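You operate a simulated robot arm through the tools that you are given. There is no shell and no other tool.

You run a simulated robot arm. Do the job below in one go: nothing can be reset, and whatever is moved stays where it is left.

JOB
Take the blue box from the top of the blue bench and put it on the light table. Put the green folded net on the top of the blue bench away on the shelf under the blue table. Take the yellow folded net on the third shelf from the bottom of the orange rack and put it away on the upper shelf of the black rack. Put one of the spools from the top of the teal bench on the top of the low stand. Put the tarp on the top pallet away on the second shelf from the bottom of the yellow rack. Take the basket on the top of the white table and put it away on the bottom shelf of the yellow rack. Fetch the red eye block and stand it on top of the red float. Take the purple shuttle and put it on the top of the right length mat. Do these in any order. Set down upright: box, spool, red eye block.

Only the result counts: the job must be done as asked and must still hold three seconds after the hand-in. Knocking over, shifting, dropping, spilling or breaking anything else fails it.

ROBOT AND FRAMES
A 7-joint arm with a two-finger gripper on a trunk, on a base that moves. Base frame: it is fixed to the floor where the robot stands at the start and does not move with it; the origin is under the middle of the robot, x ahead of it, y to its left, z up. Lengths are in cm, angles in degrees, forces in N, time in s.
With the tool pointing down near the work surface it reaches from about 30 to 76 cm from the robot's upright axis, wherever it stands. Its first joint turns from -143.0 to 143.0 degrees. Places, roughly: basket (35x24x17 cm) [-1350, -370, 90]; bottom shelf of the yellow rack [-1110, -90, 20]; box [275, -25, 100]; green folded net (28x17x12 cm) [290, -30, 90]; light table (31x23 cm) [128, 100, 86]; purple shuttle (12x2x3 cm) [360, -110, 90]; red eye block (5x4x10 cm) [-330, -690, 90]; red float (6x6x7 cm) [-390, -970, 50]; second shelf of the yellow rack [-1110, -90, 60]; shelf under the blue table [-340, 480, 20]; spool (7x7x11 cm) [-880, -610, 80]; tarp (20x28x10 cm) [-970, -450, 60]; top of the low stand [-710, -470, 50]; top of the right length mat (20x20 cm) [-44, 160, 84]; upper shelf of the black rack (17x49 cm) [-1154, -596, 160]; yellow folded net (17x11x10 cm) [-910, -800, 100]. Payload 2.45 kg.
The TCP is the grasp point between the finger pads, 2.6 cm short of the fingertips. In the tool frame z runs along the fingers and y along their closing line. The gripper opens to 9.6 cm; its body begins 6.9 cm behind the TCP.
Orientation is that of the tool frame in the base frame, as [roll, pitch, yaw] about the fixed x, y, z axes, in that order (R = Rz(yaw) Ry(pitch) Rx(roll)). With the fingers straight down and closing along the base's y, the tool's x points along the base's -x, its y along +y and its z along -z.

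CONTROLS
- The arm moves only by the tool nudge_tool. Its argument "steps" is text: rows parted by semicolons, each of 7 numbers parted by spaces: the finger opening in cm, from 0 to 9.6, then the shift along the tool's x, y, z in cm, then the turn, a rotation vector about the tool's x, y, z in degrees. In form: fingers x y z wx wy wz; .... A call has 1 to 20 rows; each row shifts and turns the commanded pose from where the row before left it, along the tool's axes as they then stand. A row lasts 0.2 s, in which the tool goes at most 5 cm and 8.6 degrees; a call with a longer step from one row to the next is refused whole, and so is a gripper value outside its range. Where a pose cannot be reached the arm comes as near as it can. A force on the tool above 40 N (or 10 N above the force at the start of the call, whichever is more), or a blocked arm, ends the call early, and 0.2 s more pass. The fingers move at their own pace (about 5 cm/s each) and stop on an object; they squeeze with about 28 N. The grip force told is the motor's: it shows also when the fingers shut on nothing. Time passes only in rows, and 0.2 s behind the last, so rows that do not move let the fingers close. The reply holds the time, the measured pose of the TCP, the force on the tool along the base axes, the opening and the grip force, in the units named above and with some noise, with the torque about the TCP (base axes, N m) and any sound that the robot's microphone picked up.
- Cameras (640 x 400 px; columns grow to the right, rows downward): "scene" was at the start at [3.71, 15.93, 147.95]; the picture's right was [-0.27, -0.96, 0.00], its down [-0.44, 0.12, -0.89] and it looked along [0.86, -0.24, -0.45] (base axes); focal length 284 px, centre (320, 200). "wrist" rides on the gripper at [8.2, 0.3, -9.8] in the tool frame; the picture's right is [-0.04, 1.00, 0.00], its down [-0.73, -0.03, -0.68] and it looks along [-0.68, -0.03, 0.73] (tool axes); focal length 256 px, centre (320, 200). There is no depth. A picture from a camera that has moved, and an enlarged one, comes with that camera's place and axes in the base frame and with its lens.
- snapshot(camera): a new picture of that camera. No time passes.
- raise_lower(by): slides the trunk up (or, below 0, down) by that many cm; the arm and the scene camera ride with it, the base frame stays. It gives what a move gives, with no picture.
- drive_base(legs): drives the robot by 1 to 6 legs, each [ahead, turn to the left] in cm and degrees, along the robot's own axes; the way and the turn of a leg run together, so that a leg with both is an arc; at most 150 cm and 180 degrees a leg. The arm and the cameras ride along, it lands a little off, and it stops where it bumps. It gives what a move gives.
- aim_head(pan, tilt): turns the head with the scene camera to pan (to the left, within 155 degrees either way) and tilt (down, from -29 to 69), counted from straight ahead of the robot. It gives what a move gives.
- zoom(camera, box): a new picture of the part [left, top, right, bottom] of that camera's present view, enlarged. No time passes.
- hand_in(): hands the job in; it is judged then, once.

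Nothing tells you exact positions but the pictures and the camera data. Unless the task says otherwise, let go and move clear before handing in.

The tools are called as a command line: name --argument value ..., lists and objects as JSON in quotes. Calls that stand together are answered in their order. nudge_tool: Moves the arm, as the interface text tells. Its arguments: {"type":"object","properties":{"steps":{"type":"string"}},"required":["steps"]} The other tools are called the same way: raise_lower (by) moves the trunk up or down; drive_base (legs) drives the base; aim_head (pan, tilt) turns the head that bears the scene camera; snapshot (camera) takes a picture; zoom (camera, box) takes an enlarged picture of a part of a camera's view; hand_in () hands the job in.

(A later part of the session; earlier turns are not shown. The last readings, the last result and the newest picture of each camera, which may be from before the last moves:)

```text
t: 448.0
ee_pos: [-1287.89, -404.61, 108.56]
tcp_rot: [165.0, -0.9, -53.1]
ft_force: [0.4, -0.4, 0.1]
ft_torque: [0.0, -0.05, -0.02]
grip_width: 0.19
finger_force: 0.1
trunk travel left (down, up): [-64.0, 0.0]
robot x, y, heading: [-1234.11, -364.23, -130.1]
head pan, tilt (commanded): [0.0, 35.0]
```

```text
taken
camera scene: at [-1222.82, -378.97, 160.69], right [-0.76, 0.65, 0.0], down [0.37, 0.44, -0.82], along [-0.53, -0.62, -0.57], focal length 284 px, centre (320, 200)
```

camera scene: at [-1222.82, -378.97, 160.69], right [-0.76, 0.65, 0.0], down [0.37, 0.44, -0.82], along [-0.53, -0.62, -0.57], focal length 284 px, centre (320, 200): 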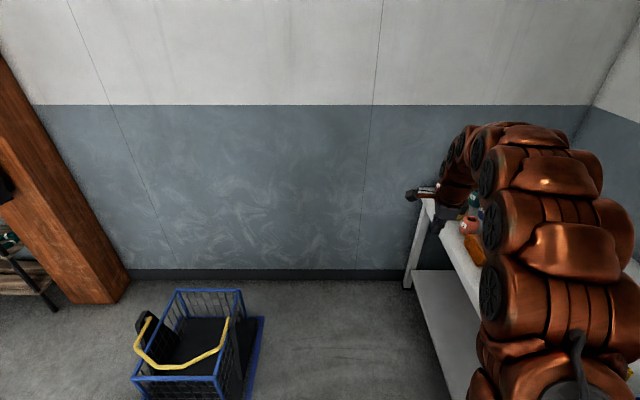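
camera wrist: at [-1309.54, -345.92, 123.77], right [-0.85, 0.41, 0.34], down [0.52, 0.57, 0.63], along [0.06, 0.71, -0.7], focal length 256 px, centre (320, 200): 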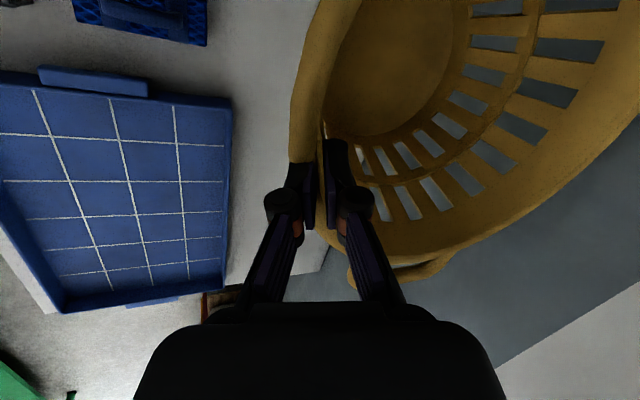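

The retraction was blocked and the basket slipped from the grip. I need to find where it landed.

aim_head --pan -75 --tilt 35

snapshot --camera "scene"

snapshot --camera "wrist"

aim_head --pan -50 --tilt 60

snapshot --camera "scene"

```text
t: 449.5
ee_pos: [-1288.0, -404.7, 108.61]
tcp_rot: [165.0, -1.0, -53.1]
ft_force: [-0.2, 0.2, 0.2]
ft_torque: [-0.02, 0.0, -0.04]
grip_width: 0.17
finger_force: 0.1
trunk travel left (down, up): [-64.0, 0.0]
robot x, y, heading: [-1234.05, -364.52, -130.4]
head pan, tilt (commanded): [-75.0, 35.0]
```

```text
taken
camera scene: at [-1225.06, -368.49, 160.69], right [0.43, 0.9, 0.0], down [0.52, -0.25, -0.82], along [-0.74, 0.35, -0.57], focal length 284 px, centre (320, 200)
```

scene: 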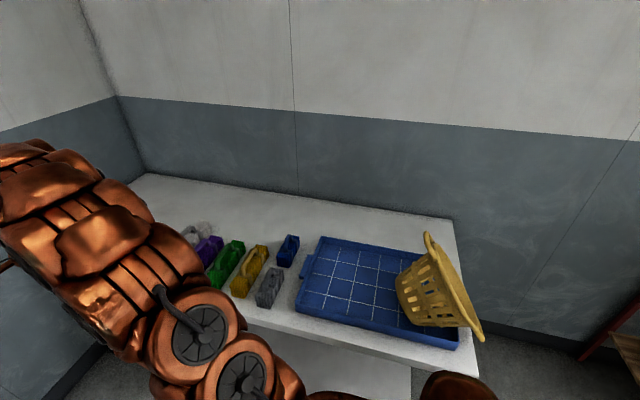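

```text
taken
camera wrist: at [-1281.31, -409.6, 118.22], right [-0.8, -0.54, 0.26], down [-0.28, 0.72, 0.64], along [-0.53, 0.43, -0.73], focal length 256 px, centre (320, 200)
```

wrist: 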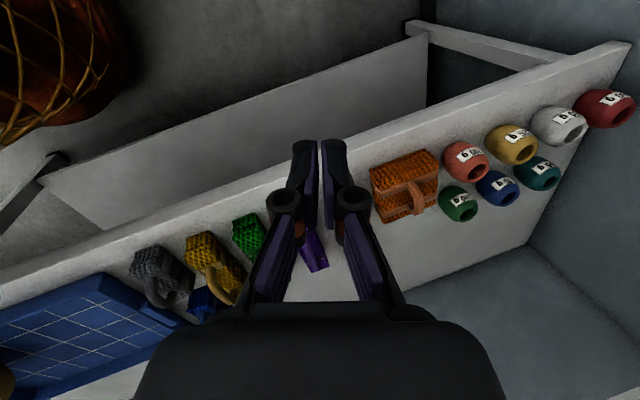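

```text
t: 450.4
ee_pos: [-1287.97, -404.64, 108.58]
tcp_rot: [165.1, -1.0, -53.1]
ft_force: [0.6, 0.0, -0.3]
ft_torque: [0.01, 0.0, 0.0]
grip_width: 0.2
finger_force: 0.0
trunk travel left (down, up): [-64.0, 0.0]
robot x, y, heading: [-1233.9, -364.56, -130.6]
head pan, tilt (commanded): [-50.0, 60.0]
```

```text
taken
camera scene: at [-1223.77, -372.21, 157.27], right [0.01, 1.0, 0.0], down [0.87, -0.01, -0.5], along [-0.5, 0.0, -0.87], focal length 284 px, centre (320, 200)
```

scene: 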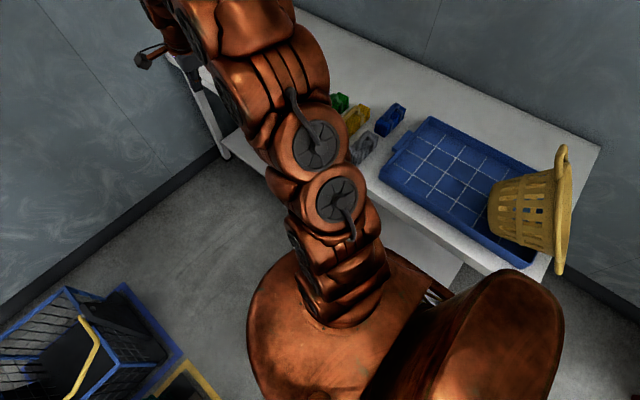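

The basket landed on its side at the near end of the white table, lying over the blue tray's edge. I'll take closer views to judge how it rests.

zoom --camera "scene" --box '[460, 120, 620, 290]'

aim_head --pan -85 --tilt 35

zoom --camera "scene" --box '[200, 180, 460, 343]'

```text
2.35 times, centred on (540, 205) of scene
camera zoom: at [-1223.77, -372.21, 157.27], right [0.01, 1.0, 0.0], down [0.87, -0.01, -0.5], along [-0.5, 0.0, -0.87], focal length 667 px, centre (-198, 188)
```

zoom: 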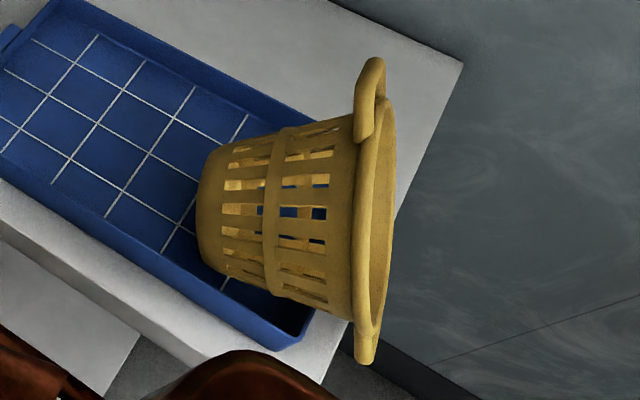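

```text
t: 451.4
ee_pos: [-1287.94, -404.54, 108.56]
tcp_rot: [165.0, -1.0, -53.1]
ft_force: [-0.3, -0.2, 0.4]
ft_torque: [-0.04, 0.0, -0.01]
grip_width: 0.19
finger_force: 0.1
trunk travel left (down, up): [-64.0, 0.0]
robot x, y, heading: [-1233.84, -364.84, -130.1]
head pan, tilt (commanded): [-85.0, 35.0]
```

```text
2.45 times, centred on (330, 262) of scene
camera zoom: at [-1224.28, -367.17, 160.69], right [0.58, 0.82, 0.0], down [0.47, -0.33, -0.82], along [-0.67, 0.47, -0.57], focal length 696 px, centre (296, 49)
```

zoom: 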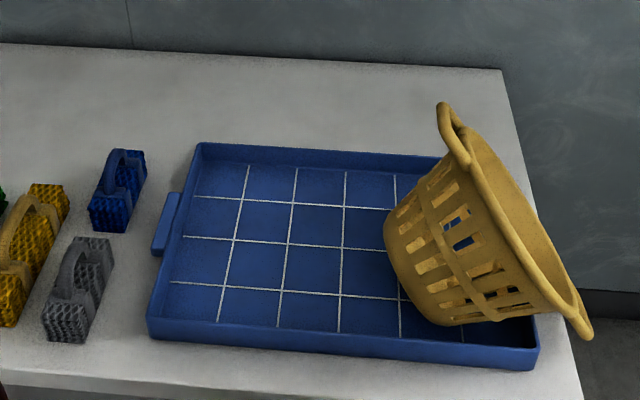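

The basket rests stably on its side at the table's near end, which can be reached from the corridor. I'll back up so it is ahead of me and look again.

drive_base --legs '[[-95, 0]]'

aim_head --pan -30 --tilt 35

snapshot --camera "scene"

aim_head --pan -70 --tilt 40

snapshot --camera "scene"

```text
t: 456.4
ee_pos: [-1225.93, -331.75, 108.56]
tcp_rot: [165.1, -1.0, -53.3]
ft_force: [0.4, 0.5, -0.2]
ft_torque: [0.01, -0.03, 0.01]
grip_width: 0.21
finger_force: 0.0
trunk travel left (down, up): [-64.0, 0.0]
robot x, y, heading: [-1171.94, -291.34, -130.5]
head pan, tilt (commanded): [-85.0, 35.0]
```

```text
t: 457.6
ee_pos: [-1226.06, -331.62, 108.52]
tcp_rot: [165.0, -1.0, -53.2]
ft_force: [0.9, 0.1, -0.4]
ft_torque: [-0.03, 0.02, 0.01]
grip_width: 0.21
finger_force: 0.1
trunk travel left (down, up): [-64.0, 0.0]
robot x, y, heading: [-1171.79, -291.65, -130.7]
head pan, tilt (commanded): [-30.0, 35.0]
```

```text
taken
camera scene: at [-1163.29, -302.5, 160.69], right [-0.33, 0.94, 0.0], down [0.54, 0.19, -0.82], along [-0.77, -0.27, -0.57], focal length 284 px, centre (320, 200)
```

scene: 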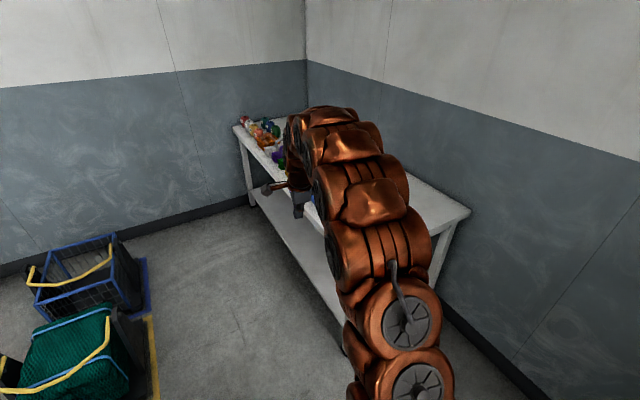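

```text
t: 458.7
ee_pos: [-1225.87, -331.66, 108.7]
tcp_rot: [165.0, -1.0, -53.2]
ft_force: [0.2, 0.0, 0.0]
ft_torque: [-0.05, 0.01, 0.01]
grip_width: 0.2
finger_force: 0.1
trunk travel left (down, up): [-64.0, 0.0]
robot x, y, heading: [-1172.12, -291.64, -130.5]
head pan, tilt (commanded): [-70.0, 40.0]
```

```text
taken
camera scene: at [-1162.94, -296.59, 159.94], right [0.35, 0.94, 0.0], down [0.6, -0.23, -0.77], along [-0.72, 0.27, -0.64], focal length 284 px, centre (320, 200)
```

scene: 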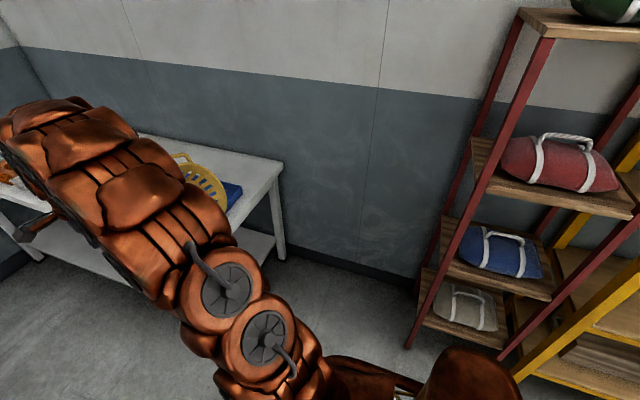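

The basket lies tilted with its opening toward the alcove; its near rim runs almost vertically at about (-1245, -312, 92). I'll move the base up 15 cm and reorient the gripper to pinch that near rim from above.

drive_base --legs '[[13, 0]]'

nudge_tool --steps "6 0 0 -3 -0.1 -2.0 7.47; 6 0 0 -3 -0.1 -2.0 7.47; 6 0 0 0 -0.1 -2.0 7.47; 6 0 0 0 -0.1 -2.0 7.47; 6 0 0 0 -0.1 -2.0 7.47; 6 0 0 0 -0.1 -2.0 7.47; 6 0 0 0 0 0 0"

```text
t: 459.9
ee_pos: [-1234.36, -341.64, 108.67]
tcp_rot: [165.0, -1.0, -53.4]
ft_force: [-0.6, -0.6, 0.3]
ft_torque: [-0.02, -0.02, -0.01]
grip_width: 0.18
finger_force: 0.1
trunk travel left (down, up): [-64.0, 0.0]
robot x, y, heading: [-1180.6, -301.56, -130.8]
head pan, tilt (commanded): [-70.0, 40.0]
```

```text
t: 461.5
ee_pos: [-1233.29, -340.62, 114.43]
tcp_rot: [165.2, -0.9, -99.8]
ft_force: [0.8, -0.4, 0.1]
ft_torque: [0.03, -0.04, 0.01]
grip_width: 6.01
finger_force: 0.0
trunk travel left (down, up): [-64.0, 0.0]
robot x, y, heading: [-1180.6, -301.72, -130.9]
head pan, tilt (commanded): [-70.0, 40.0]
```

nudge_tool --steps "6 -4.08 1.33 0.2 0 0 0; 6 -4.08 1.33 0.2 0 0 0; 6 -4.08 1.33 0.2 0 0 0; 6 -4.08 1.33 0.2 0 0 0; 6 -4.08 1.33 0.2 0 0 0; 6 -4.08 1.33 0.2 0 0 0; 6 -4.08 1.33 0.2 0 0 0; 6 -4.08 1.33 0.2 0 0 0; 6 -4.08 1.33 0.2 0 0 0; 6 -4.08 1.33 0.2 0 0 0; 6 0 0 0 0 0 0"

snapshot --camera "wrist"

snapshot --camera "scene"

```text
t: 463.9
ee_pos: [-1239.58, -298.09, 115.27]
tcp_rot: [165.2, -0.9, -99.7]
ft_force: [0.4, -0.3, -0.7]
ft_torque: [-0.01, -0.01, 0.0]
grip_width: 6.01
finger_force: 0.2
trunk travel left (down, up): [-64.0, 0.0]
robot x, y, heading: [-1180.74, -301.59, -130.8]
head pan, tilt (commanded): [-70.0, 40.0]
```

```text
taken
camera wrist: at [-1238.63, -306.28, 124.94], right [-0.94, 0.21, 0.25], down [0.32, 0.7, 0.64], along [-0.05, 0.69, -0.73], focal length 256 px, centre (320, 200)
```

wrist: 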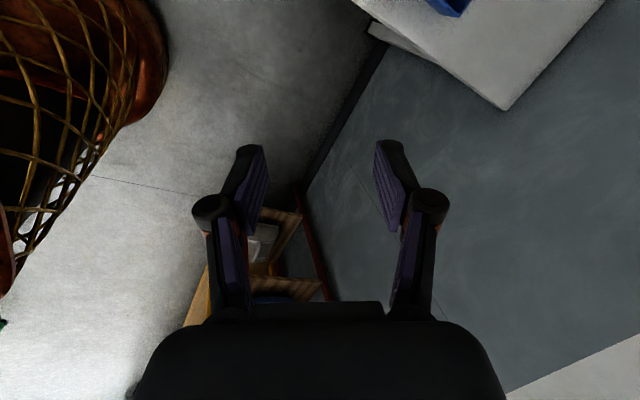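

```text
taken
camera scene: at [-1171.48, -306.49, 159.94], right [0.35, 0.94, 0.0], down [0.6, -0.23, -0.77], along [-0.72, 0.27, -0.64], focal length 284 px, centre (320, 200)
```

scene: 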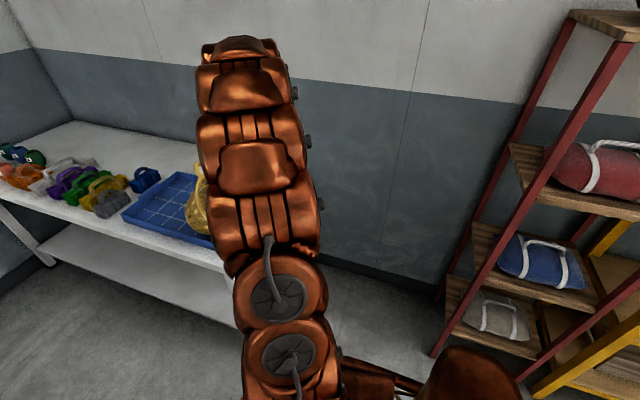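

nudge_tool --steps "6 0 0 0 5.5 0 0; 6 0 0 0 5.5 0 0; 6 0 0 0 0 7.6 0; 6 0 0 0 0 7.6 0; 6 0 0 0 0 7.6 0; 6 0 0 0 0 7.6 0; 6 0 0 0 0 7.6 0; 6 0 0 0 0 0 0"

snapshot --camera "wrist"

```text
t: 465.7
ee_pos: [-1239.52, -298.12, 115.15]
tcp_rot: [175.1, -38.9, -96.6]
ft_force: [0.0, 0.2, 0.3]
ft_torque: [0.03, -0.01, 0.0]
grip_width: 5.99
finger_force: 0.1
trunk travel left (down, up): [-64.0, 0.0]
robot x, y, heading: [-1180.47, -301.94, -130.7]
head pan, tilt (commanded): [-70.0, 40.0]
```

```text
taken
camera wrist: at [-1238.99, -298.34, 127.93], right [-0.98, 0.2, 0.04], down [0.2, 0.98, 0.06], along [-0.03, 0.07, -1.0], focal length 256 px, centre (320, 200)
```

wrist: 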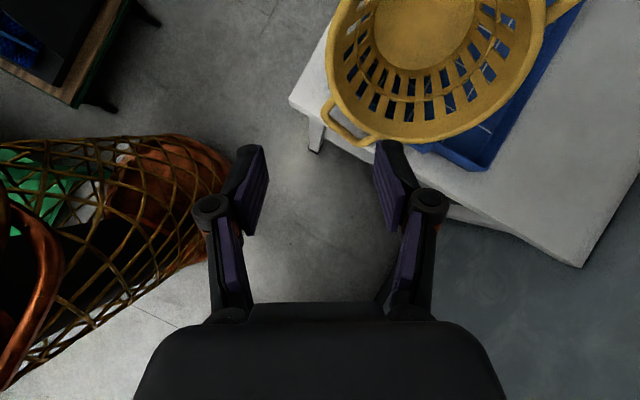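

Looking straight down I can see the basket's near rim clearly. I'll twist the gripper to match the rim direction and move partway in.

nudge_tool --steps "7 0 0 0 -3.9 -0.4 4.8; 7 0 0 0 -3.9 -0.4 4.8; 7 0 0 0 -3.9 -0.4 4.8; 7 -0.2 -0.94 3.0 0 0 0; 7 -0.2 -0.94 3.0 0 0 0; 7 -0.2 -0.94 3.0 0 0 0; 7 0 0 0 0 0 0"

snapshot --camera "wrist"

```text
t: 467.3
ee_pos: [-1239.97, -303.73, 107.64]
tcp_rot: [175.0, -38.8, -115.2]
ft_force: [0.4, -0.1, 0.6]
ft_torque: [0.03, 0.0, 0.0]
grip_width: 7.03
finger_force: 0.1
trunk travel left (down, up): [-64.0, 0.0]
robot x, y, heading: [-1180.62, -301.75, -130.4]
head pan, tilt (commanded): [-70.0, 40.0]
```

```text
taken
camera wrist: at [-1239.56, -304.15, 120.37], right [-0.86, 0.5, 0.04], down [0.5, 0.86, 0.07], along [0.0, 0.08, -1.0], focal length 256 px, centre (320, 200)
```

wrist: 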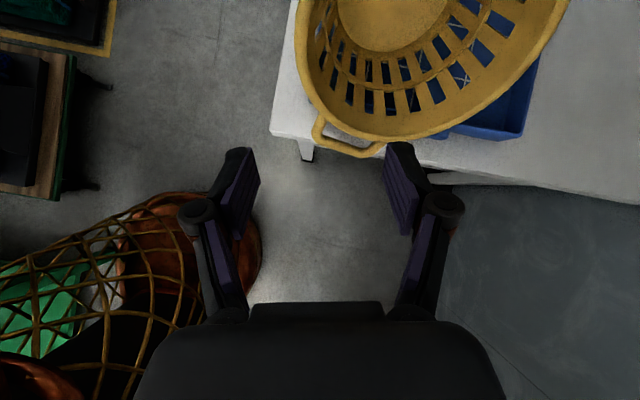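

My geometry matches the picture. Continuing the approach along the tool axis.

nudge_tool --steps "7 -0.1 -0.6 4 0 0 0; 7 -0.1 -0.6 4 0 0 0; 7 0 -0.6 4 0 0 0; 7 0 0 0 0 0 0"

snapshot --camera "wrist"

```text
t: 468.3
ee_pos: [-1242.39, -310.87, 98.02]
tcp_rot: [175.0, -38.9, -115.2]
ft_force: [-0.1, -0.1, 0.3]
ft_torque: [-0.01, -0.01, -0.04]
grip_width: 6.98
finger_force: 0.0
trunk travel left (down, up): [-64.0, 0.0]
robot x, y, heading: [-1180.21, -302.01, -130.8]
head pan, tilt (commanded): [-70.0, 40.0]
```

```text
taken
camera wrist: at [-1241.93, -311.24, 110.74], right [-0.86, 0.5, 0.04], down [0.5, 0.86, 0.07], along [0.0, 0.08, -1.0], focal length 256 px, centre (320, 200)
```

wrist: 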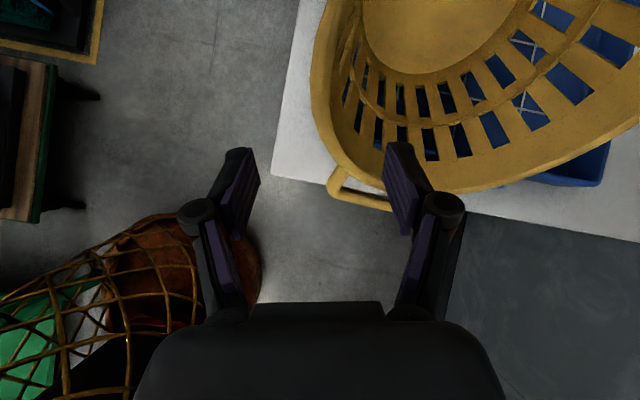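

nudge_tool --steps "7 0 0 3 0 0 0; 7 0 0 3 0 0 0; 7 0 0 2.5 0 0 0; 7 0 0 0 0 0 0"

snapshot --camera "wrist"

```text
t: 469.3
ee_pos: [-1245.43, -315.35, 91.53]
tcp_rot: [174.9, -38.8, -115.3]
ft_force: [-0.6, 0.5, 0.8]
ft_torque: [0.01, 0.0, 0.01]
grip_width: 6.99
finger_force: 0.0
trunk travel left (down, up): [-64.0, 0.0]
robot x, y, heading: [-1180.37, -301.7, -130.7]
head pan, tilt (commanded): [-70.0, 40.0]
```

```text
taken
camera wrist: at [-1244.92, -315.68, 104.21], right [-0.86, 0.5, 0.04], down [0.5, 0.86, 0.07], along [0.0, 0.08, -1.0], focal length 256 px, centre (320, 200)
```

wrist: 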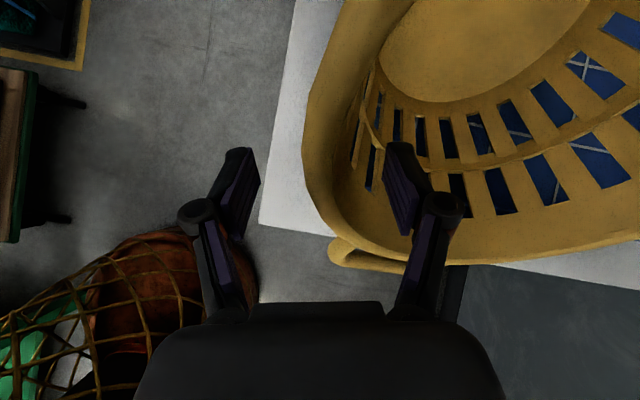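

The rim wall is between the fingers. One more centimetre and close.

nudge_tool --steps "7 0 0 1.3 0 0 0; 5 0 0 0 0 0 0; 3 0 0 0 0 0 0; 1 0 0 0 0 0 0; 0.2 0 0 0 0 0 0; 0.2 0 0 0 0 0 0; 0.2 0 0 0 0 0 0; 0.2 0 0 0 0 0 0"

snapshot --camera "wrist"

```text
t: 471.1
ee_pos: [-1245.7, -315.9, 90.61]
tcp_rot: [175.0, -38.9, -115.1]
ft_force: [-2.2, 1.9, 7.3]
ft_torque: [0.13, 1.36, -0.33]
grip_width: 2.28
finger_force: 28.2
trunk travel left (down, up): [-64.0, 0.0]
robot x, y, heading: [-1180.47, -301.76, -130.7]
head pan, tilt (commanded): [-70.0, 40.0]
```

```text
taken
camera wrist: at [-1245.35, -316.3, 103.27], right [-0.86, 0.5, 0.04], down [0.5, 0.86, 0.06], along [0.0, 0.08, -1.0], focal length 256 px, centre (320, 200)
```

wrist: 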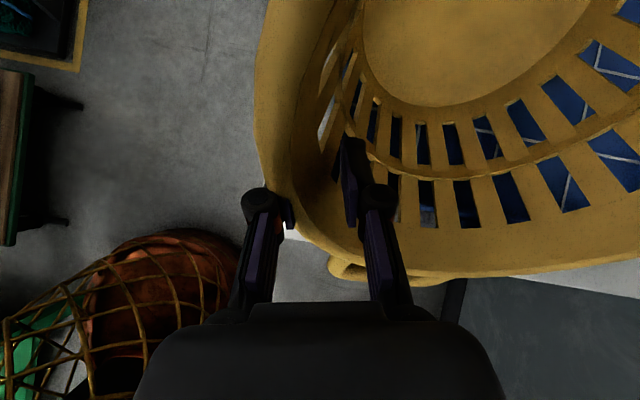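

Gripped, though somewhat obliquely (2.3 cm). I'll lift 2 cm gently and see how the basket behaves.

nudge_tool --steps "0.2 0.63 0.07 -0.78 0 0 0; 0.2 0.63 0.07 -0.78 0 0 0; 0.2 0 0 0 0 0 0; 0.2 0 0 0 0 0 0"

snapshot --camera "wrist"

```text
t: 472.1
ee_pos: [-1245.88, -316.01, 92.62]
tcp_rot: [175.0, -38.9, -115.2]
ft_force: [-8.3, 2.6, 7.7]
ft_torque: [0.27, 1.27, -0.33]
grip_width: 1.55
finger_force: 27.9
trunk travel left (down, up): [-64.0, 0.0]
robot x, y, heading: [-1180.57, -301.47, -130.5]
head pan, tilt (commanded): [-70.0, 40.0]
```

```text
taken
camera wrist: at [-1245.42, -316.28, 105.29], right [-0.86, 0.5, 0.04], down [0.5, 0.86, 0.06], along [0.0, 0.08, -1.0], focal length 256 px, centre (320, 200)
```

wrist: 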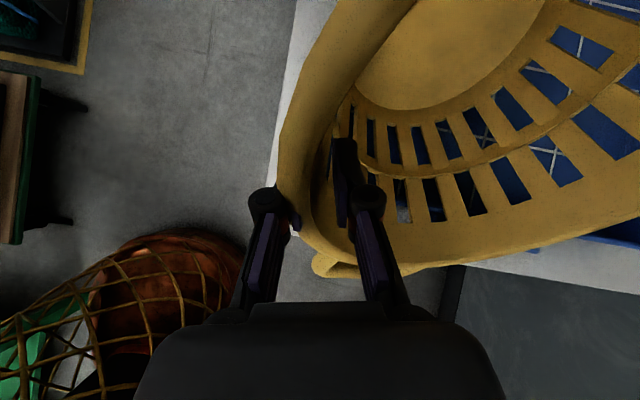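

nudge_tool --steps "0.2 0.63 0.07 -0.78 0 0 0; 0.2 0.63 0.07 -0.78 0 0 0; 0.2 0.63 0.07 -0.78 0 0 0; 0.2 0 0 0 0 0 0; 0.2 0 0 0 0 0 0"

snapshot --camera "wrist"

```text
t: 473.3
ee_pos: [-1245.86, -316.02, 95.55]
tcp_rot: [175.0, -38.8, -115.3]
ft_force: [-0.2, 0.9, -3.1]
ft_torque: [0.06, -0.3, -0.03]
grip_width: 0.69
finger_force: 28.2
trunk travel left (down, up): [-64.0, 0.0]
robot x, y, heading: [-1180.27, -301.38, -130.8]
head pan, tilt (commanded): [-70.0, 40.0]
```

```text
taken
camera wrist: at [-1245.42, -316.36, 108.19], right [-0.86, 0.5, 0.04], down [0.5, 0.86, 0.07], along [0.0, 0.08, -1.0], focal length 256 px, centre (320, 200)
```

wrist: 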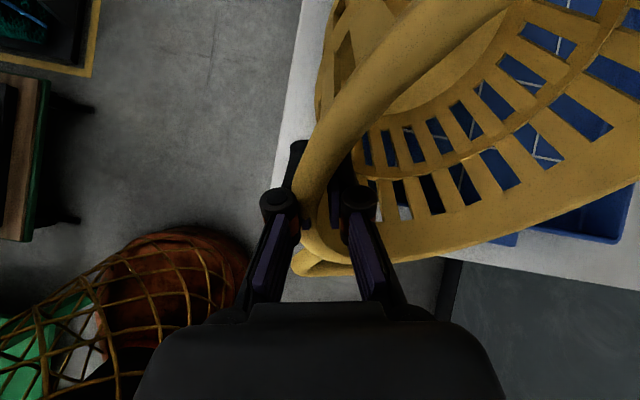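

The pads have settled flush on the wall (0.7 cm) and the full basket weight is carried. Lifting further.

nudge_tool --steps "0.2 1.26 0.13 -1.55 0 0 0; 0.2 1.26 0.13 -1.55 0 0 0; 0.2 1.89 0.2 -2.33 0 0 0; 0.2 1.89 0.2 -2.33 0 0 0; 0.2 0 0 0 0 0 0"

snapshot --camera "wrist"

aim_head --pan -45 --tilt 40

snapshot --camera "scene"

```text
t: 474.5
ee_pos: [-1245.96, -315.92, 105.52]
tcp_rot: [174.9, -38.9, -115.2]
ft_force: [0.3, -0.4, -3.7]
ft_torque: [0.04, -0.39, 0.02]
grip_width: 0.67
finger_force: 27.8
trunk travel left (down, up): [-64.0, 0.0]
robot x, y, heading: [-1180.41, -301.6, -130.8]
head pan, tilt (commanded): [-70.0, 40.0]
```

```text
taken
camera wrist: at [-1245.5, -316.37, 118.3], right [-0.86, 0.5, 0.04], down [0.5, 0.86, 0.06], along [0.0, 0.08, -1.0], focal length 256 px, centre (320, 200)
```

wrist: 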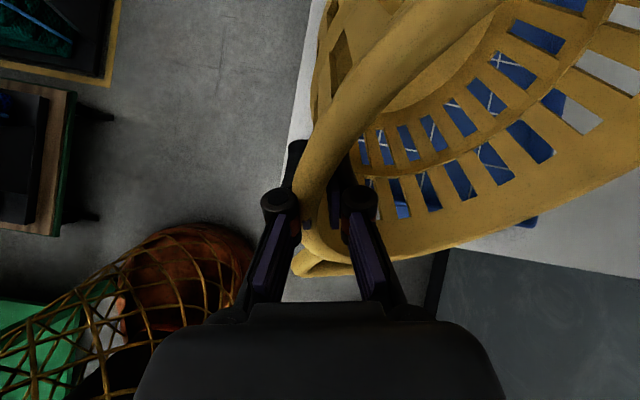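

```text
t: 475.4
ee_pos: [-1245.88, -316.01, 105.51]
tcp_rot: [175.0, -38.9, -115.2]
ft_force: [-0.1, -0.3, -2.7]
ft_torque: [0.03, -0.35, 0.0]
grip_width: 0.63
finger_force: 28.2
trunk travel left (down, up): [-64.0, 0.0]
robot x, y, heading: [-1180.45, -302.08, -131.0]
head pan, tilt (commanded): [-45.0, 40.0]
```

```text
taken
camera scene: at [-1172.02, -310.14, 159.94], right [-0.07, 1.0, 0.0], down [0.64, 0.05, -0.77], along [-0.76, -0.06, -0.64], focal length 284 px, centre (320, 200)
```

scene: 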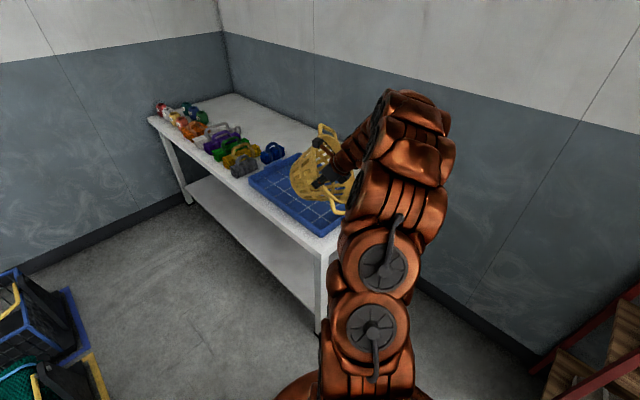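

zoom --camera "scene" --box '[230, 90, 400, 250]'

```text
2.50 times, centred on (315, 170) of scene
camera zoom: at [-1172.02, -310.14, 159.94], right [-0.07, 1.0, 0.0], down [0.64, 0.05, -0.77], along [-0.76, -0.06, -0.64], focal length 709 px, centre (332, 275)
```

zoom: 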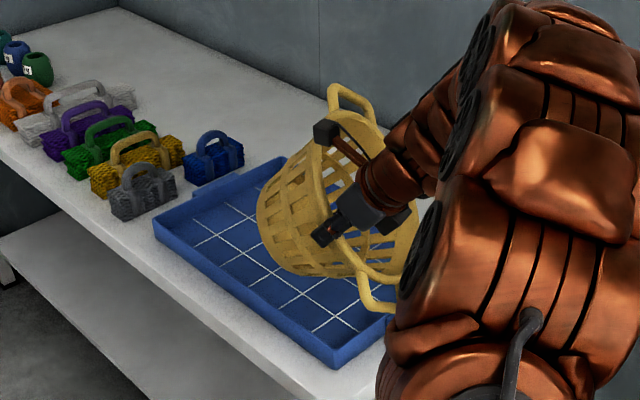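

The basket is held with its opening toward me and the tray untouched. I'll lift a bit more and swing it to the front of the robot.

nudge_tool --steps "0.2 2.5 0.26 -3.1 0 0 0; 0.2 2.5 0.26 -3.1 0 0 0; 0.2 2.97 -3.11 2.14 2.57 0.27 -3.18; 0.2 2.97 -3.11 2.14 2.57 0.27 -3.18; 0.2 2.97 -3.11 2.14 2.57 0.27 -3.18; 0.2 0 0 0 0 0 0"

```text
t: 476.8
ee_pos: [-1241.97, -329.94, 113.45]
tcp_rot: [175.0, -38.8, -102.9]
ft_force: [0.1, -0.1, -3.7]
ft_torque: [0.13, -0.34, -0.03]
grip_width: 0.68
finger_force: 27.6
trunk travel left (down, up): [-64.0, 0.0]
robot x, y, heading: [-1180.4, -301.73, -130.6]
head pan, tilt (commanded): [-45.0, 40.0]
```

nudge_tool --steps "0.2 2.97 -3.11 2.14 2.57 0.27 -3.18; 0.2 2.97 -3.11 2.14 2.57 0.27 -3.18; 0.2 2.97 -3.11 2.14 2.57 0.27 -3.18; 0.2 2.97 -3.11 2.14 2.57 0.27 -3.18; 0.2 2.97 -3.11 2.14 2.57 0.27 -3.18; 0.2 2.97 -3.11 2.14 2.57 0.27 -3.18; 0.2 0 0 0 0 0 0"

aim_head --pan 0 --tilt 40

snapshot --camera "scene"

snapshot --camera "wrist"

```text
t: 478.4
ee_pos: [-1225.58, -353.35, 113.26]
tcp_rot: [175.1, -38.8, -78.4]
ft_force: [0.5, 0.7, -3.5]
ft_torque: [0.26, -0.3, 0.02]
grip_width: 0.72
finger_force: 27.7
trunk travel left (down, up): [-64.0, 0.0]
robot x, y, heading: [-1180.51, -302.02, -130.8]
head pan, tilt (commanded): [-45.0, 40.0]
```

```text
t: 479.6
ee_pos: [-1225.67, -353.27, 113.32]
tcp_rot: [175.1, -38.9, -78.5]
ft_force: [0.2, -0.2, -2.3]
ft_torque: [0.27, -0.28, -0.03]
grip_width: 0.7
finger_force: 28.5
trunk travel left (down, up): [-64.0, 0.0]
robot x, y, heading: [-1180.31, -301.26, -130.7]
head pan, tilt (commanded): [0.0, 40.0]
```

```text
taken
camera scene: at [-1169.07, -315.98, 159.94], right [-0.76, 0.65, 0.0], down [0.42, 0.49, -0.77], along [-0.5, -0.58, -0.64], focal length 284 px, centre (320, 200)
```

scene: 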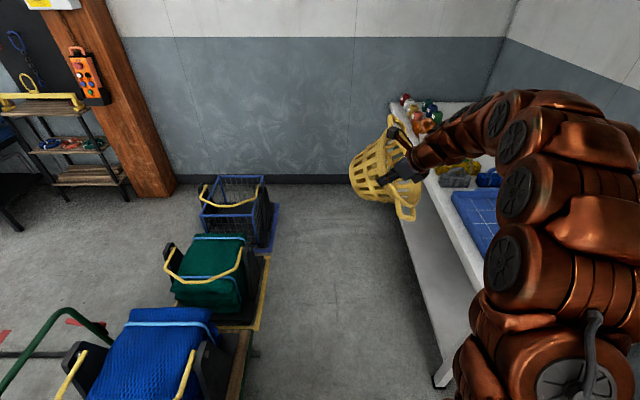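

```text
taken
camera wrist: at [-1225.0, -353.32, 126.01], right [-0.99, -0.12, 0.04], down [-0.11, 0.99, 0.07], along [-0.05, 0.06, -1.0], focal length 256 px, centre (320, 200)
```

wrist: 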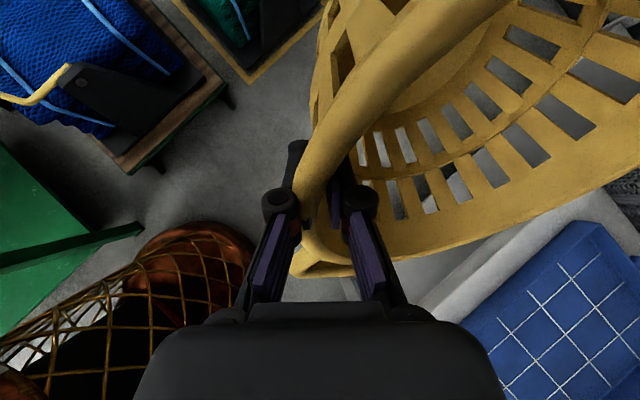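

Now I'll roll the wrist to bring the basket closer to upright.

nudge_tool --steps "0.2 0 0 0 0 -7.6 0; 0.2 0 0 0 0 -7.6 0; 0.2 0 0 0 0 -7.6 0; 0.2 0 0 0 0 -7.6 0; 0.2 0 0 0 0 -7.6 0; 0.2 0 0 0 0 0 0"

snapshot --camera "scene"

snapshot --camera "wrist"

```text
t: 480.9
ee_pos: [-1225.56, -353.27, 113.34]
tcp_rot: [176.2, -0.8, -81.4]
ft_force: [0.0, -0.8, -3.8]
ft_torque: [0.1, -0.34, -0.01]
grip_width: 0.65
finger_force: 28.0
trunk travel left (down, up): [-64.0, 0.0]
robot x, y, heading: [-1180.01, -301.6, -130.7]
head pan, tilt (commanded): [0.0, 40.0]
```

```text
taken
camera scene: at [-1169.07, -316.01, 159.93], right [-0.76, 0.65, 0.0], down [0.42, 0.49, -0.77], along [-0.5, -0.58, -0.64], focal length 284 px, centre (320, 200)
```

scene: 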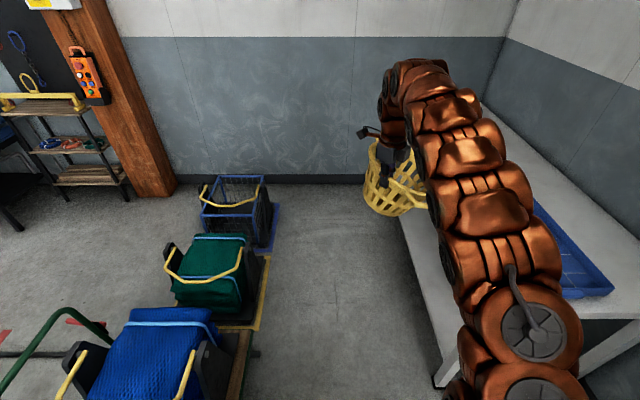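

```text
taken
camera wrist: at [-1223.99, -361.23, 123.25], right [-0.99, -0.11, 0.07], down [-0.04, 0.75, 0.67], along [-0.12, 0.66, -0.74], focal length 256 px, centre (320, 200)
```

wrist: 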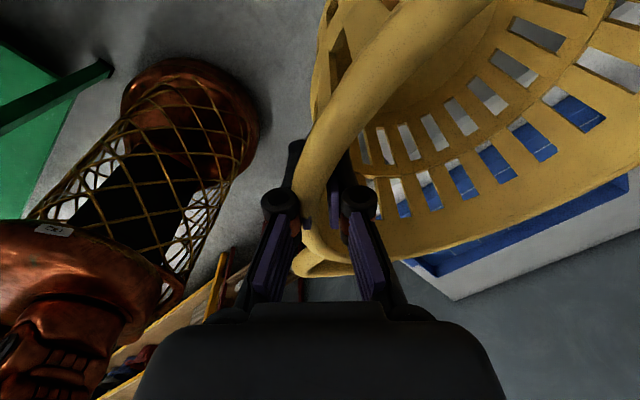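

zoom --camera "scene" --box '[330, 90, 470, 240]'

```text
2.67 times, centred on (400, 165) of scene
camera zoom: at [-1169.07, -316.01, 159.93], right [-0.76, 0.65, 0.0], down [0.42, 0.49, -0.77], along [-0.5, -0.58, -0.64], focal length 756 px, centre (107, 293)
```

zoom: 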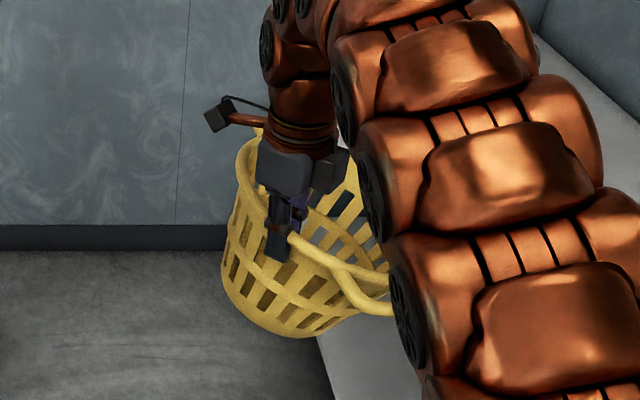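

The basket is nearly upright now. I'll level it slightly more, then reverse up the corridor to the yellow rack's middle.

nudge_tool --steps "0.2 0 0 0 0 -6 0; 0.2 0 0 0 0 -6 0; 0.2 0 0 0 0 0 0"

drive_base --legs '[[0, 6.7], [-65, 0]]'

snapshot --camera "scene"

```text
t: 481.8
ee_pos: [-1225.43, -353.32, 113.44]
tcp_rot: [176.1, 11.2, -82.1]
ft_force: [-0.5, -0.4, -2.9]
ft_torque: [0.09, -0.35, 0.0]
grip_width: 0.6
finger_force: 28.1
trunk travel left (down, up): [-64.0, 0.0]
robot x, y, heading: [-1180.31, -301.59, -130.5]
head pan, tilt (commanded): [0.0, 40.0]
```

```text
t: 485.9
ee_pos: [-1182.76, -304.35, 113.43]
tcp_rot: [176.0, 11.1, -75.7]
ft_force: [-0.5, -0.5, -3.0]
ft_torque: [0.09, -0.34, -0.01]
grip_width: 0.61
finger_force: 28.2
trunk travel left (down, up): [-64.0, 0.0]
robot x, y, heading: [-1144.06, -247.53, -124.1]
head pan, tilt (commanded): [0.0, 40.0]
```

```text
taken
camera scene: at [-1130.97, -260.63, 159.94], right [-0.83, 0.56, 0.0], down [0.36, 0.53, -0.77], along [-0.43, -0.63, -0.64], focal length 284 px, centre (320, 200)
```

scene: 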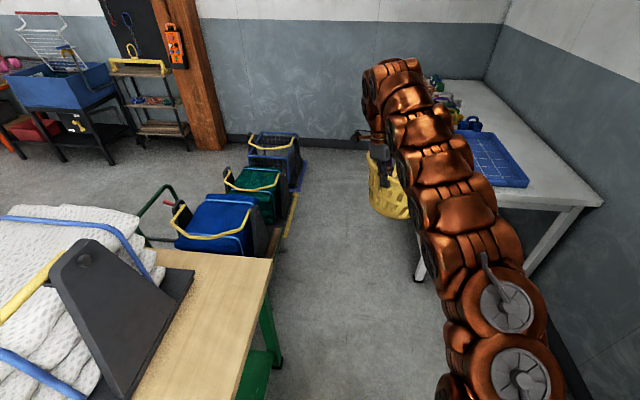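

drive_base --legs '[[-75, 0], [0, -5.2], [-62, 0]]'

aim_head --pan -55 --tilt 40

snapshot --camera "scene"

aim_head --pan -10 --tilt 45

snapshot --camera "scene"

```text
t: 493.6
ee_pos: [-1106.24, -190.08, 113.41]
tcp_rot: [176.1, 11.0, -81.0]
ft_force: [-0.2, 0.7, -2.9]
ft_torque: [0.04, -0.32, 0.0]
grip_width: 0.59
finger_force: 27.5
trunk travel left (down, up): [-64.0, 0.0]
robot x, y, heading: [-1062.44, -137.18, -129.5]
head pan, tilt (commanded): [0.0, 40.0]
```

```text
t: 494.8
ee_pos: [-1106.25, -190.0, 113.45]
tcp_rot: [176.1, 11.1, -81.0]
ft_force: [-0.8, -0.3, -2.6]
ft_torque: [0.04, -0.34, 0.03]
grip_width: 0.58
finger_force: 27.9
trunk travel left (down, up): [-64.0, 0.0]
robot x, y, heading: [-1062.13, -137.5, -129.3]
head pan, tilt (commanded): [-55.0, 40.0]
```

```text
taken
camera scene: at [-1053.66, -144.21, 159.94], right [0.08, 1.0, 0.0], down [0.64, -0.05, -0.77], along [-0.76, 0.06, -0.64], focal length 284 px, centre (320, 200)
```

scene: 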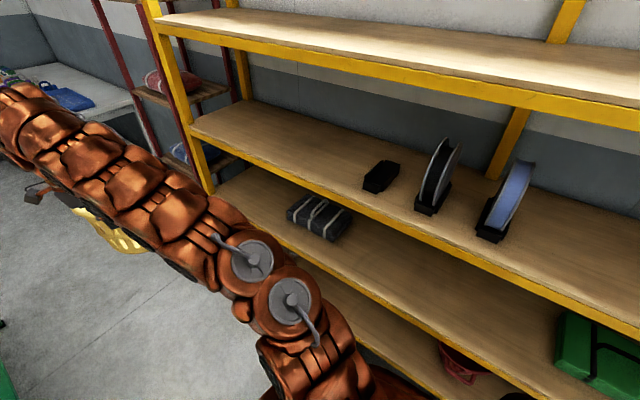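

```text
t: 495.9
ee_pos: [-1106.33, -190.01, 113.47]
tcp_rot: [176.2, 11.2, -80.9]
ft_force: [-0.6, 0.4, -3.1]
ft_torque: [0.05, -0.38, 0.0]
grip_width: 0.59
finger_force: 27.9
trunk travel left (down, up): [-64.0, 0.0]
robot x, y, heading: [-1061.83, -137.26, -129.4]
head pan, tilt (commanded): [-10.0, 45.0]
```

```text
taken
camera scene: at [-1051.37, -150.15, 159.21], right [-0.65, 0.76, 0.0], down [0.54, 0.46, -0.71], along [-0.54, -0.46, -0.71], focal length 284 px, centre (320, 200)
```

scene: 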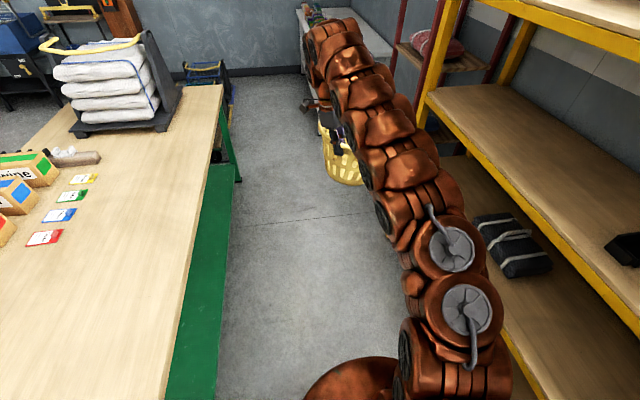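

I'm in position beside the rack. I'll zoom on the lower shelves to measure their heights and free space.

aim_head --pan -70 --tilt 50

snapshot --camera "scene"

aim_head --pan -110 --tilt 45

snapshot --camera "scene"

```text
t: 497.2
ee_pos: [-1106.16, -190.08, 113.41]
tcp_rot: [176.0, 11.2, -81.0]
ft_force: [-0.1, 0.4, -3.0]
ft_torque: [0.02, -0.36, -0.03]
grip_width: 0.61
finger_force: 28.2
trunk travel left (down, up): [-64.0, 0.0]
robot x, y, heading: [-1062.43, -137.22, -129.5]
head pan, tilt (commanded): [-70.0, 50.0]
```

```text
taken
camera scene: at [-1052.45, -142.31, 158.52], right [0.33, 0.94, 0.0], down [0.72, -0.25, -0.64], along [-0.61, 0.21, -0.77], focal length 284 px, centre (320, 200)
```

scene: 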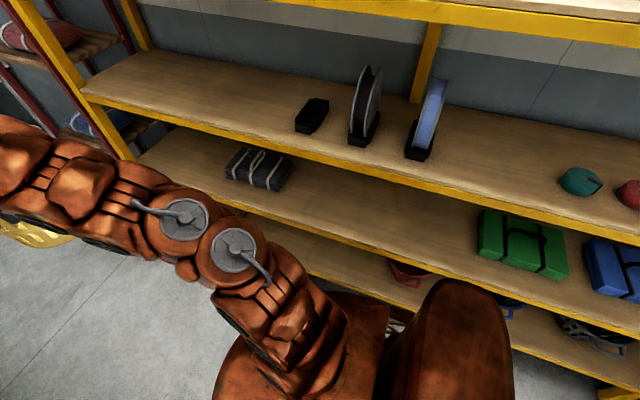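

```text
t: 498.3
ee_pos: [-1106.31, -190.12, 113.38]
tcp_rot: [176.2, 11.1, -81.0]
ft_force: [0.3, 0.4, -3.3]
ft_torque: [0.05, -0.34, 0.03]
grip_width: 0.61
finger_force: 28.3
trunk travel left (down, up): [-64.0, 0.0]
robot x, y, heading: [-1062.33, -137.4, -129.2]
head pan, tilt (commanded): [-110.0, 45.0]
```

```text
taken
camera scene: at [-1049.33, -137.87, 159.21], right [0.86, 0.51, 0.0], down [0.36, -0.61, -0.71], along [-0.36, 0.61, -0.71], focal length 284 px, centre (320, 200)
```

scene: 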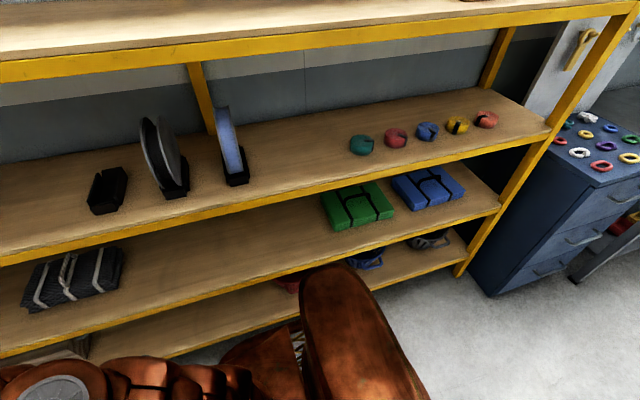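

Shelf heights measured: bottom about 19, second about 58. The free stretch of the bottom shelf is from perp -775 to -851. I'll back up 10 cm and lower the trunk with the basket in front of me.

drive_base --legs '[[-10, 0]]'

raise_lower --by -40

raise_lower --by -24

aim_head --pan -20 --tilt 40

snapshot --camera "scene"

```text
t: 499.5
ee_pos: [-1099.85, -182.34, 113.41]
tcp_rot: [176.1, 11.2, -80.9]
ft_force: [-1.3, -1.0, -3.8]
ft_torque: [0.07, -0.34, 0.01]
grip_width: 0.59
finger_force: 27.7
trunk travel left (down, up): [-64.0, 0.0]
robot x, y, heading: [-1056.12, -129.7, -129.3]
head pan, tilt (commanded): [-110.0, 45.0]
```

```text
t: 503.3
ee_pos: [-1099.76, -182.23, 73.35]
tcp_rot: [176.2, 11.2, -81.0]
ft_force: [0.2, -0.7, -3.5]
ft_torque: [0.05, -0.29, 0.02]
grip_width: 0.59
finger_force: 27.6
trunk travel left (down, up): [-24.0, 40.0]
robot x, y, heading: [-1055.09, -129.53, -129.5]
head pan, tilt (commanded): [-110.0, 45.0]
```

```text
t: 505.8
ee_pos: [-1099.85, -182.2, 49.35]
tcp_rot: [176.1, 11.2, -81.0]
ft_force: [0.2, 0.1, -4.1]
ft_torque: [0.02, -0.33, -0.02]
grip_width: 0.61
finger_force: 28.3
trunk travel left (down, up): [0.0, 64.0]
robot x, y, heading: [-1056.0, -129.17, -129.6]
head pan, tilt (commanded): [-110.0, 45.0]
```

```text
t: 507.4
ee_pos: [-1099.78, -182.16, 49.31]
tcp_rot: [176.0, 11.2, -81.0]
ft_force: [0.6, 0.3, -3.3]
ft_torque: [0.03, -0.32, 0.01]
grip_width: 0.6
finger_force: 28.0
trunk travel left (down, up): [0.0, 64.0]
robot x, y, heading: [-1055.9, -129.66, -129.7]
head pan, tilt (commanded): [-20.0, 40.0]
```

```text
taken
camera scene: at [-1046.06, -141.33, 95.94], right [-0.51, 0.86, 0.0], down [0.55, 0.33, -0.77], along [-0.66, -0.39, -0.64], focal length 284 px, centre (320, 200)
```

scene: 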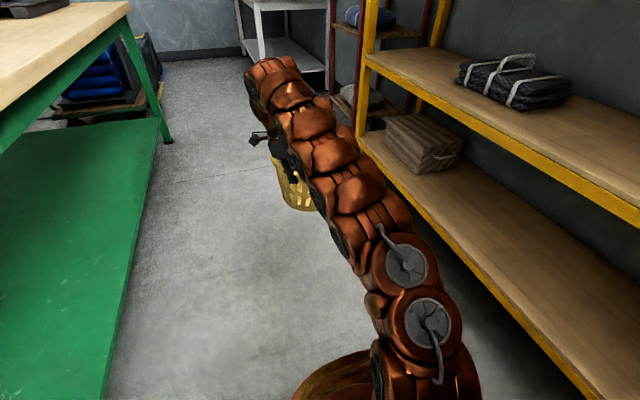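

The bottom shelf is free between the crate and the red basket, and its front edge is 55 cm to my right. I'll turn the basket toward the rack and tilt the wrist slightly back.

nudge_tool --steps "0.2 0 0 0 1.54 -0.52 7.83; 0.2 0 0 0 1.54 -0.52 7.83; 0.2 0 0 0 1.54 -0.52 7.83; 0.2 0 0 0 1.54 -0.52 7.83; 0.2 0 0 0 1.54 -0.52 7.83; 0.2 0 0 0 1.54 -0.52 7.83; 0.2 0 0 0 0 0 0"

nudge_tool --steps "0.2 0 0 0 -6 0 0; 0.2 0 0 0 -6 0 0; 0.2 0 0 0 -5 0 0; 0.2 0 0 0 0 0 0"

snapshot --camera "scene"

snapshot --camera "wrist"

```text
t: 509.1
ee_pos: [-1098.75, -180.43, 46.94]
tcp_rot: [176.1, 11.2, -128.2]
ft_force: [0.3, -0.3, -3.5]
ft_torque: [-0.21, -0.24, 0.02]
grip_width: 0.6
finger_force: 27.7
out of reach, approached as far as the arm can: row 3, 5, 6
trunk travel left (down, up): [0.0, 64.0]
robot x, y, heading: [-1055.96, -129.07, -129.6]
head pan, tilt (commanded): [-20.0, 40.0]
```

```text
t: 510.1
ee_pos: [-1098.83, -180.39, 46.93]
tcp_rot: [159.1, 11.1, -129.0]
ft_force: [-0.7, 0.5, -3.8]
ft_torque: [-0.26, -0.3, 0.02]
grip_width: 0.63
finger_force: 28.2
trunk travel left (down, up): [0.0, 64.0]
robot x, y, heading: [-1056.03, -129.41, -129.4]
head pan, tilt (commanded): [-20.0, 40.0]
```

```text
taken
camera scene: at [-1046.05, -141.34, 95.94], right [-0.51, 0.86, 0.0], down [0.55, 0.33, -0.77], along [-0.66, -0.39, -0.64], focal length 284 px, centre (320, 200)
```

scene: 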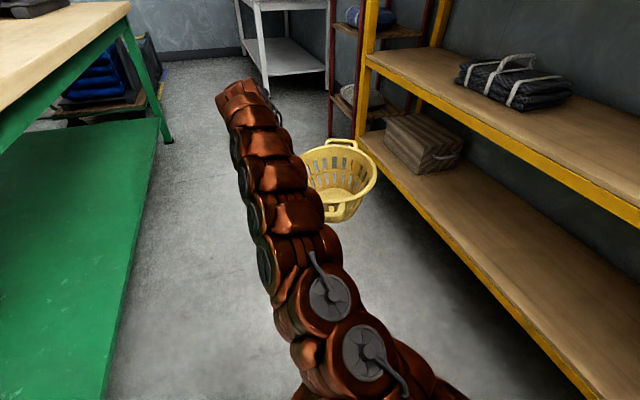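

```text
taken
camera wrist: at [-1102.38, -189.97, 54.38], right [-0.74, 0.56, 0.36], down [0.59, 0.3, 0.75], along [0.32, 0.77, -0.55], focal length 256 px, centre (320, 200)
```

wrist: 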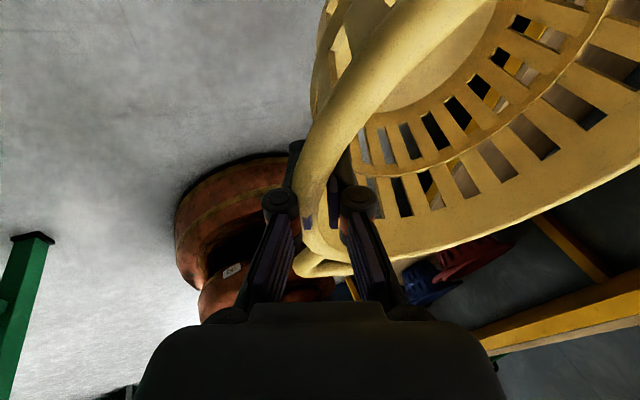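

The basket is upright and pointing at the shelf. I'll move it toward the opening while lowering it between the two shelves.

nudge_tool --steps "0.2 -1.83 2.76 3.0 0 0 0; 0.2 -1.83 2.76 3.0 0 0 0; 0.2 -1.83 2.76 3.0 0 0 0; 0.2 -1.83 2.76 3.0 0 0 0; 0.2 -1.83 2.76 3.0 0 0 0; 0.2 -1.83 2.76 3.0 0 0 0; 0.2 -1.83 2.76 3.0 0 0 0; 0.2 0 0 0 0 0 0"

aim_head --pan -50 --tilt 40

snapshot --camera "scene"

snapshot --camera "wrist"

```text
t: 511.9
ee_pos: [-1111.33, -153.73, 37.43]
tcp_rot: [159.3, 11.2, -128.9]
ft_force: [0.1, 0.9, -3.6]
ft_torque: [-0.24, -0.34, 0.02]
grip_width: 0.58
finger_force: 27.6
out of reach, approached as far as the arm can: row 5, 6, 7
trunk travel left (down, up): [0.0, 64.0]
robot x, y, heading: [-1056.08, -129.89, -129.4]
head pan, tilt (commanded): [-20.0, 40.0]
```

```text
t: 512.8
ee_pos: [-1111.35, -153.71, 37.36]
tcp_rot: [159.3, 11.2, -128.9]
ft_force: [-0.7, -0.5, -3.8]
ft_torque: [-0.27, -0.29, 0.01]
grip_width: 0.6
finger_force: 28.0
trunk travel left (down, up): [0.0, 64.0]
robot x, y, heading: [-1056.27, -129.49, -129.8]
head pan, tilt (commanded): [-50.0, 40.0]
```

```text
taken
camera scene: at [-1047.24, -137.09, 95.94], right [-0.01, 1.0, 0.0], down [0.64, 0.01, -0.77], along [-0.77, -0.01, -0.64], focal length 284 px, centre (320, 200)
```

scene: 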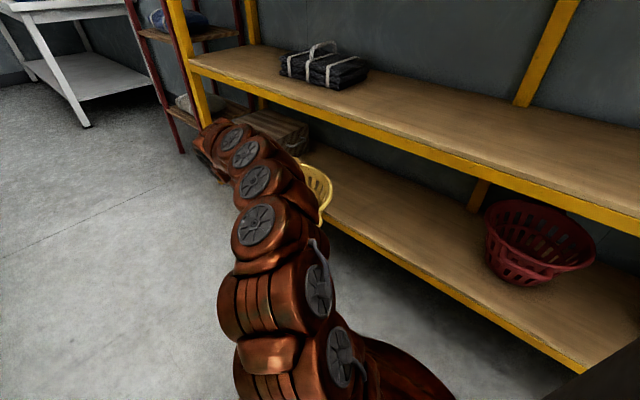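

```text
taken
camera wrist: at [-1114.94, -163.29, 44.88], right [-0.75, 0.56, 0.35], down [0.58, 0.3, 0.76], along [0.32, 0.77, -0.55], focal length 256 px, centre (320, 200)
```

wrist: 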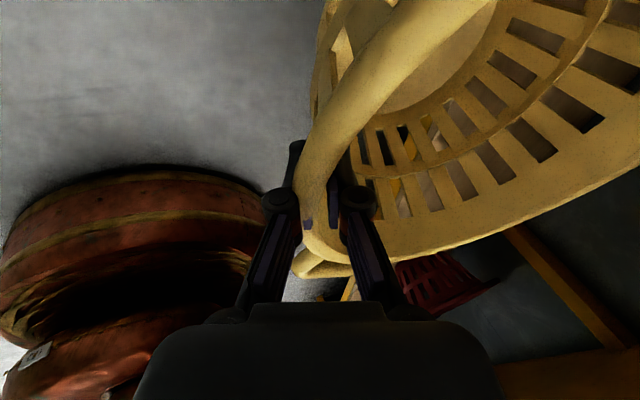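

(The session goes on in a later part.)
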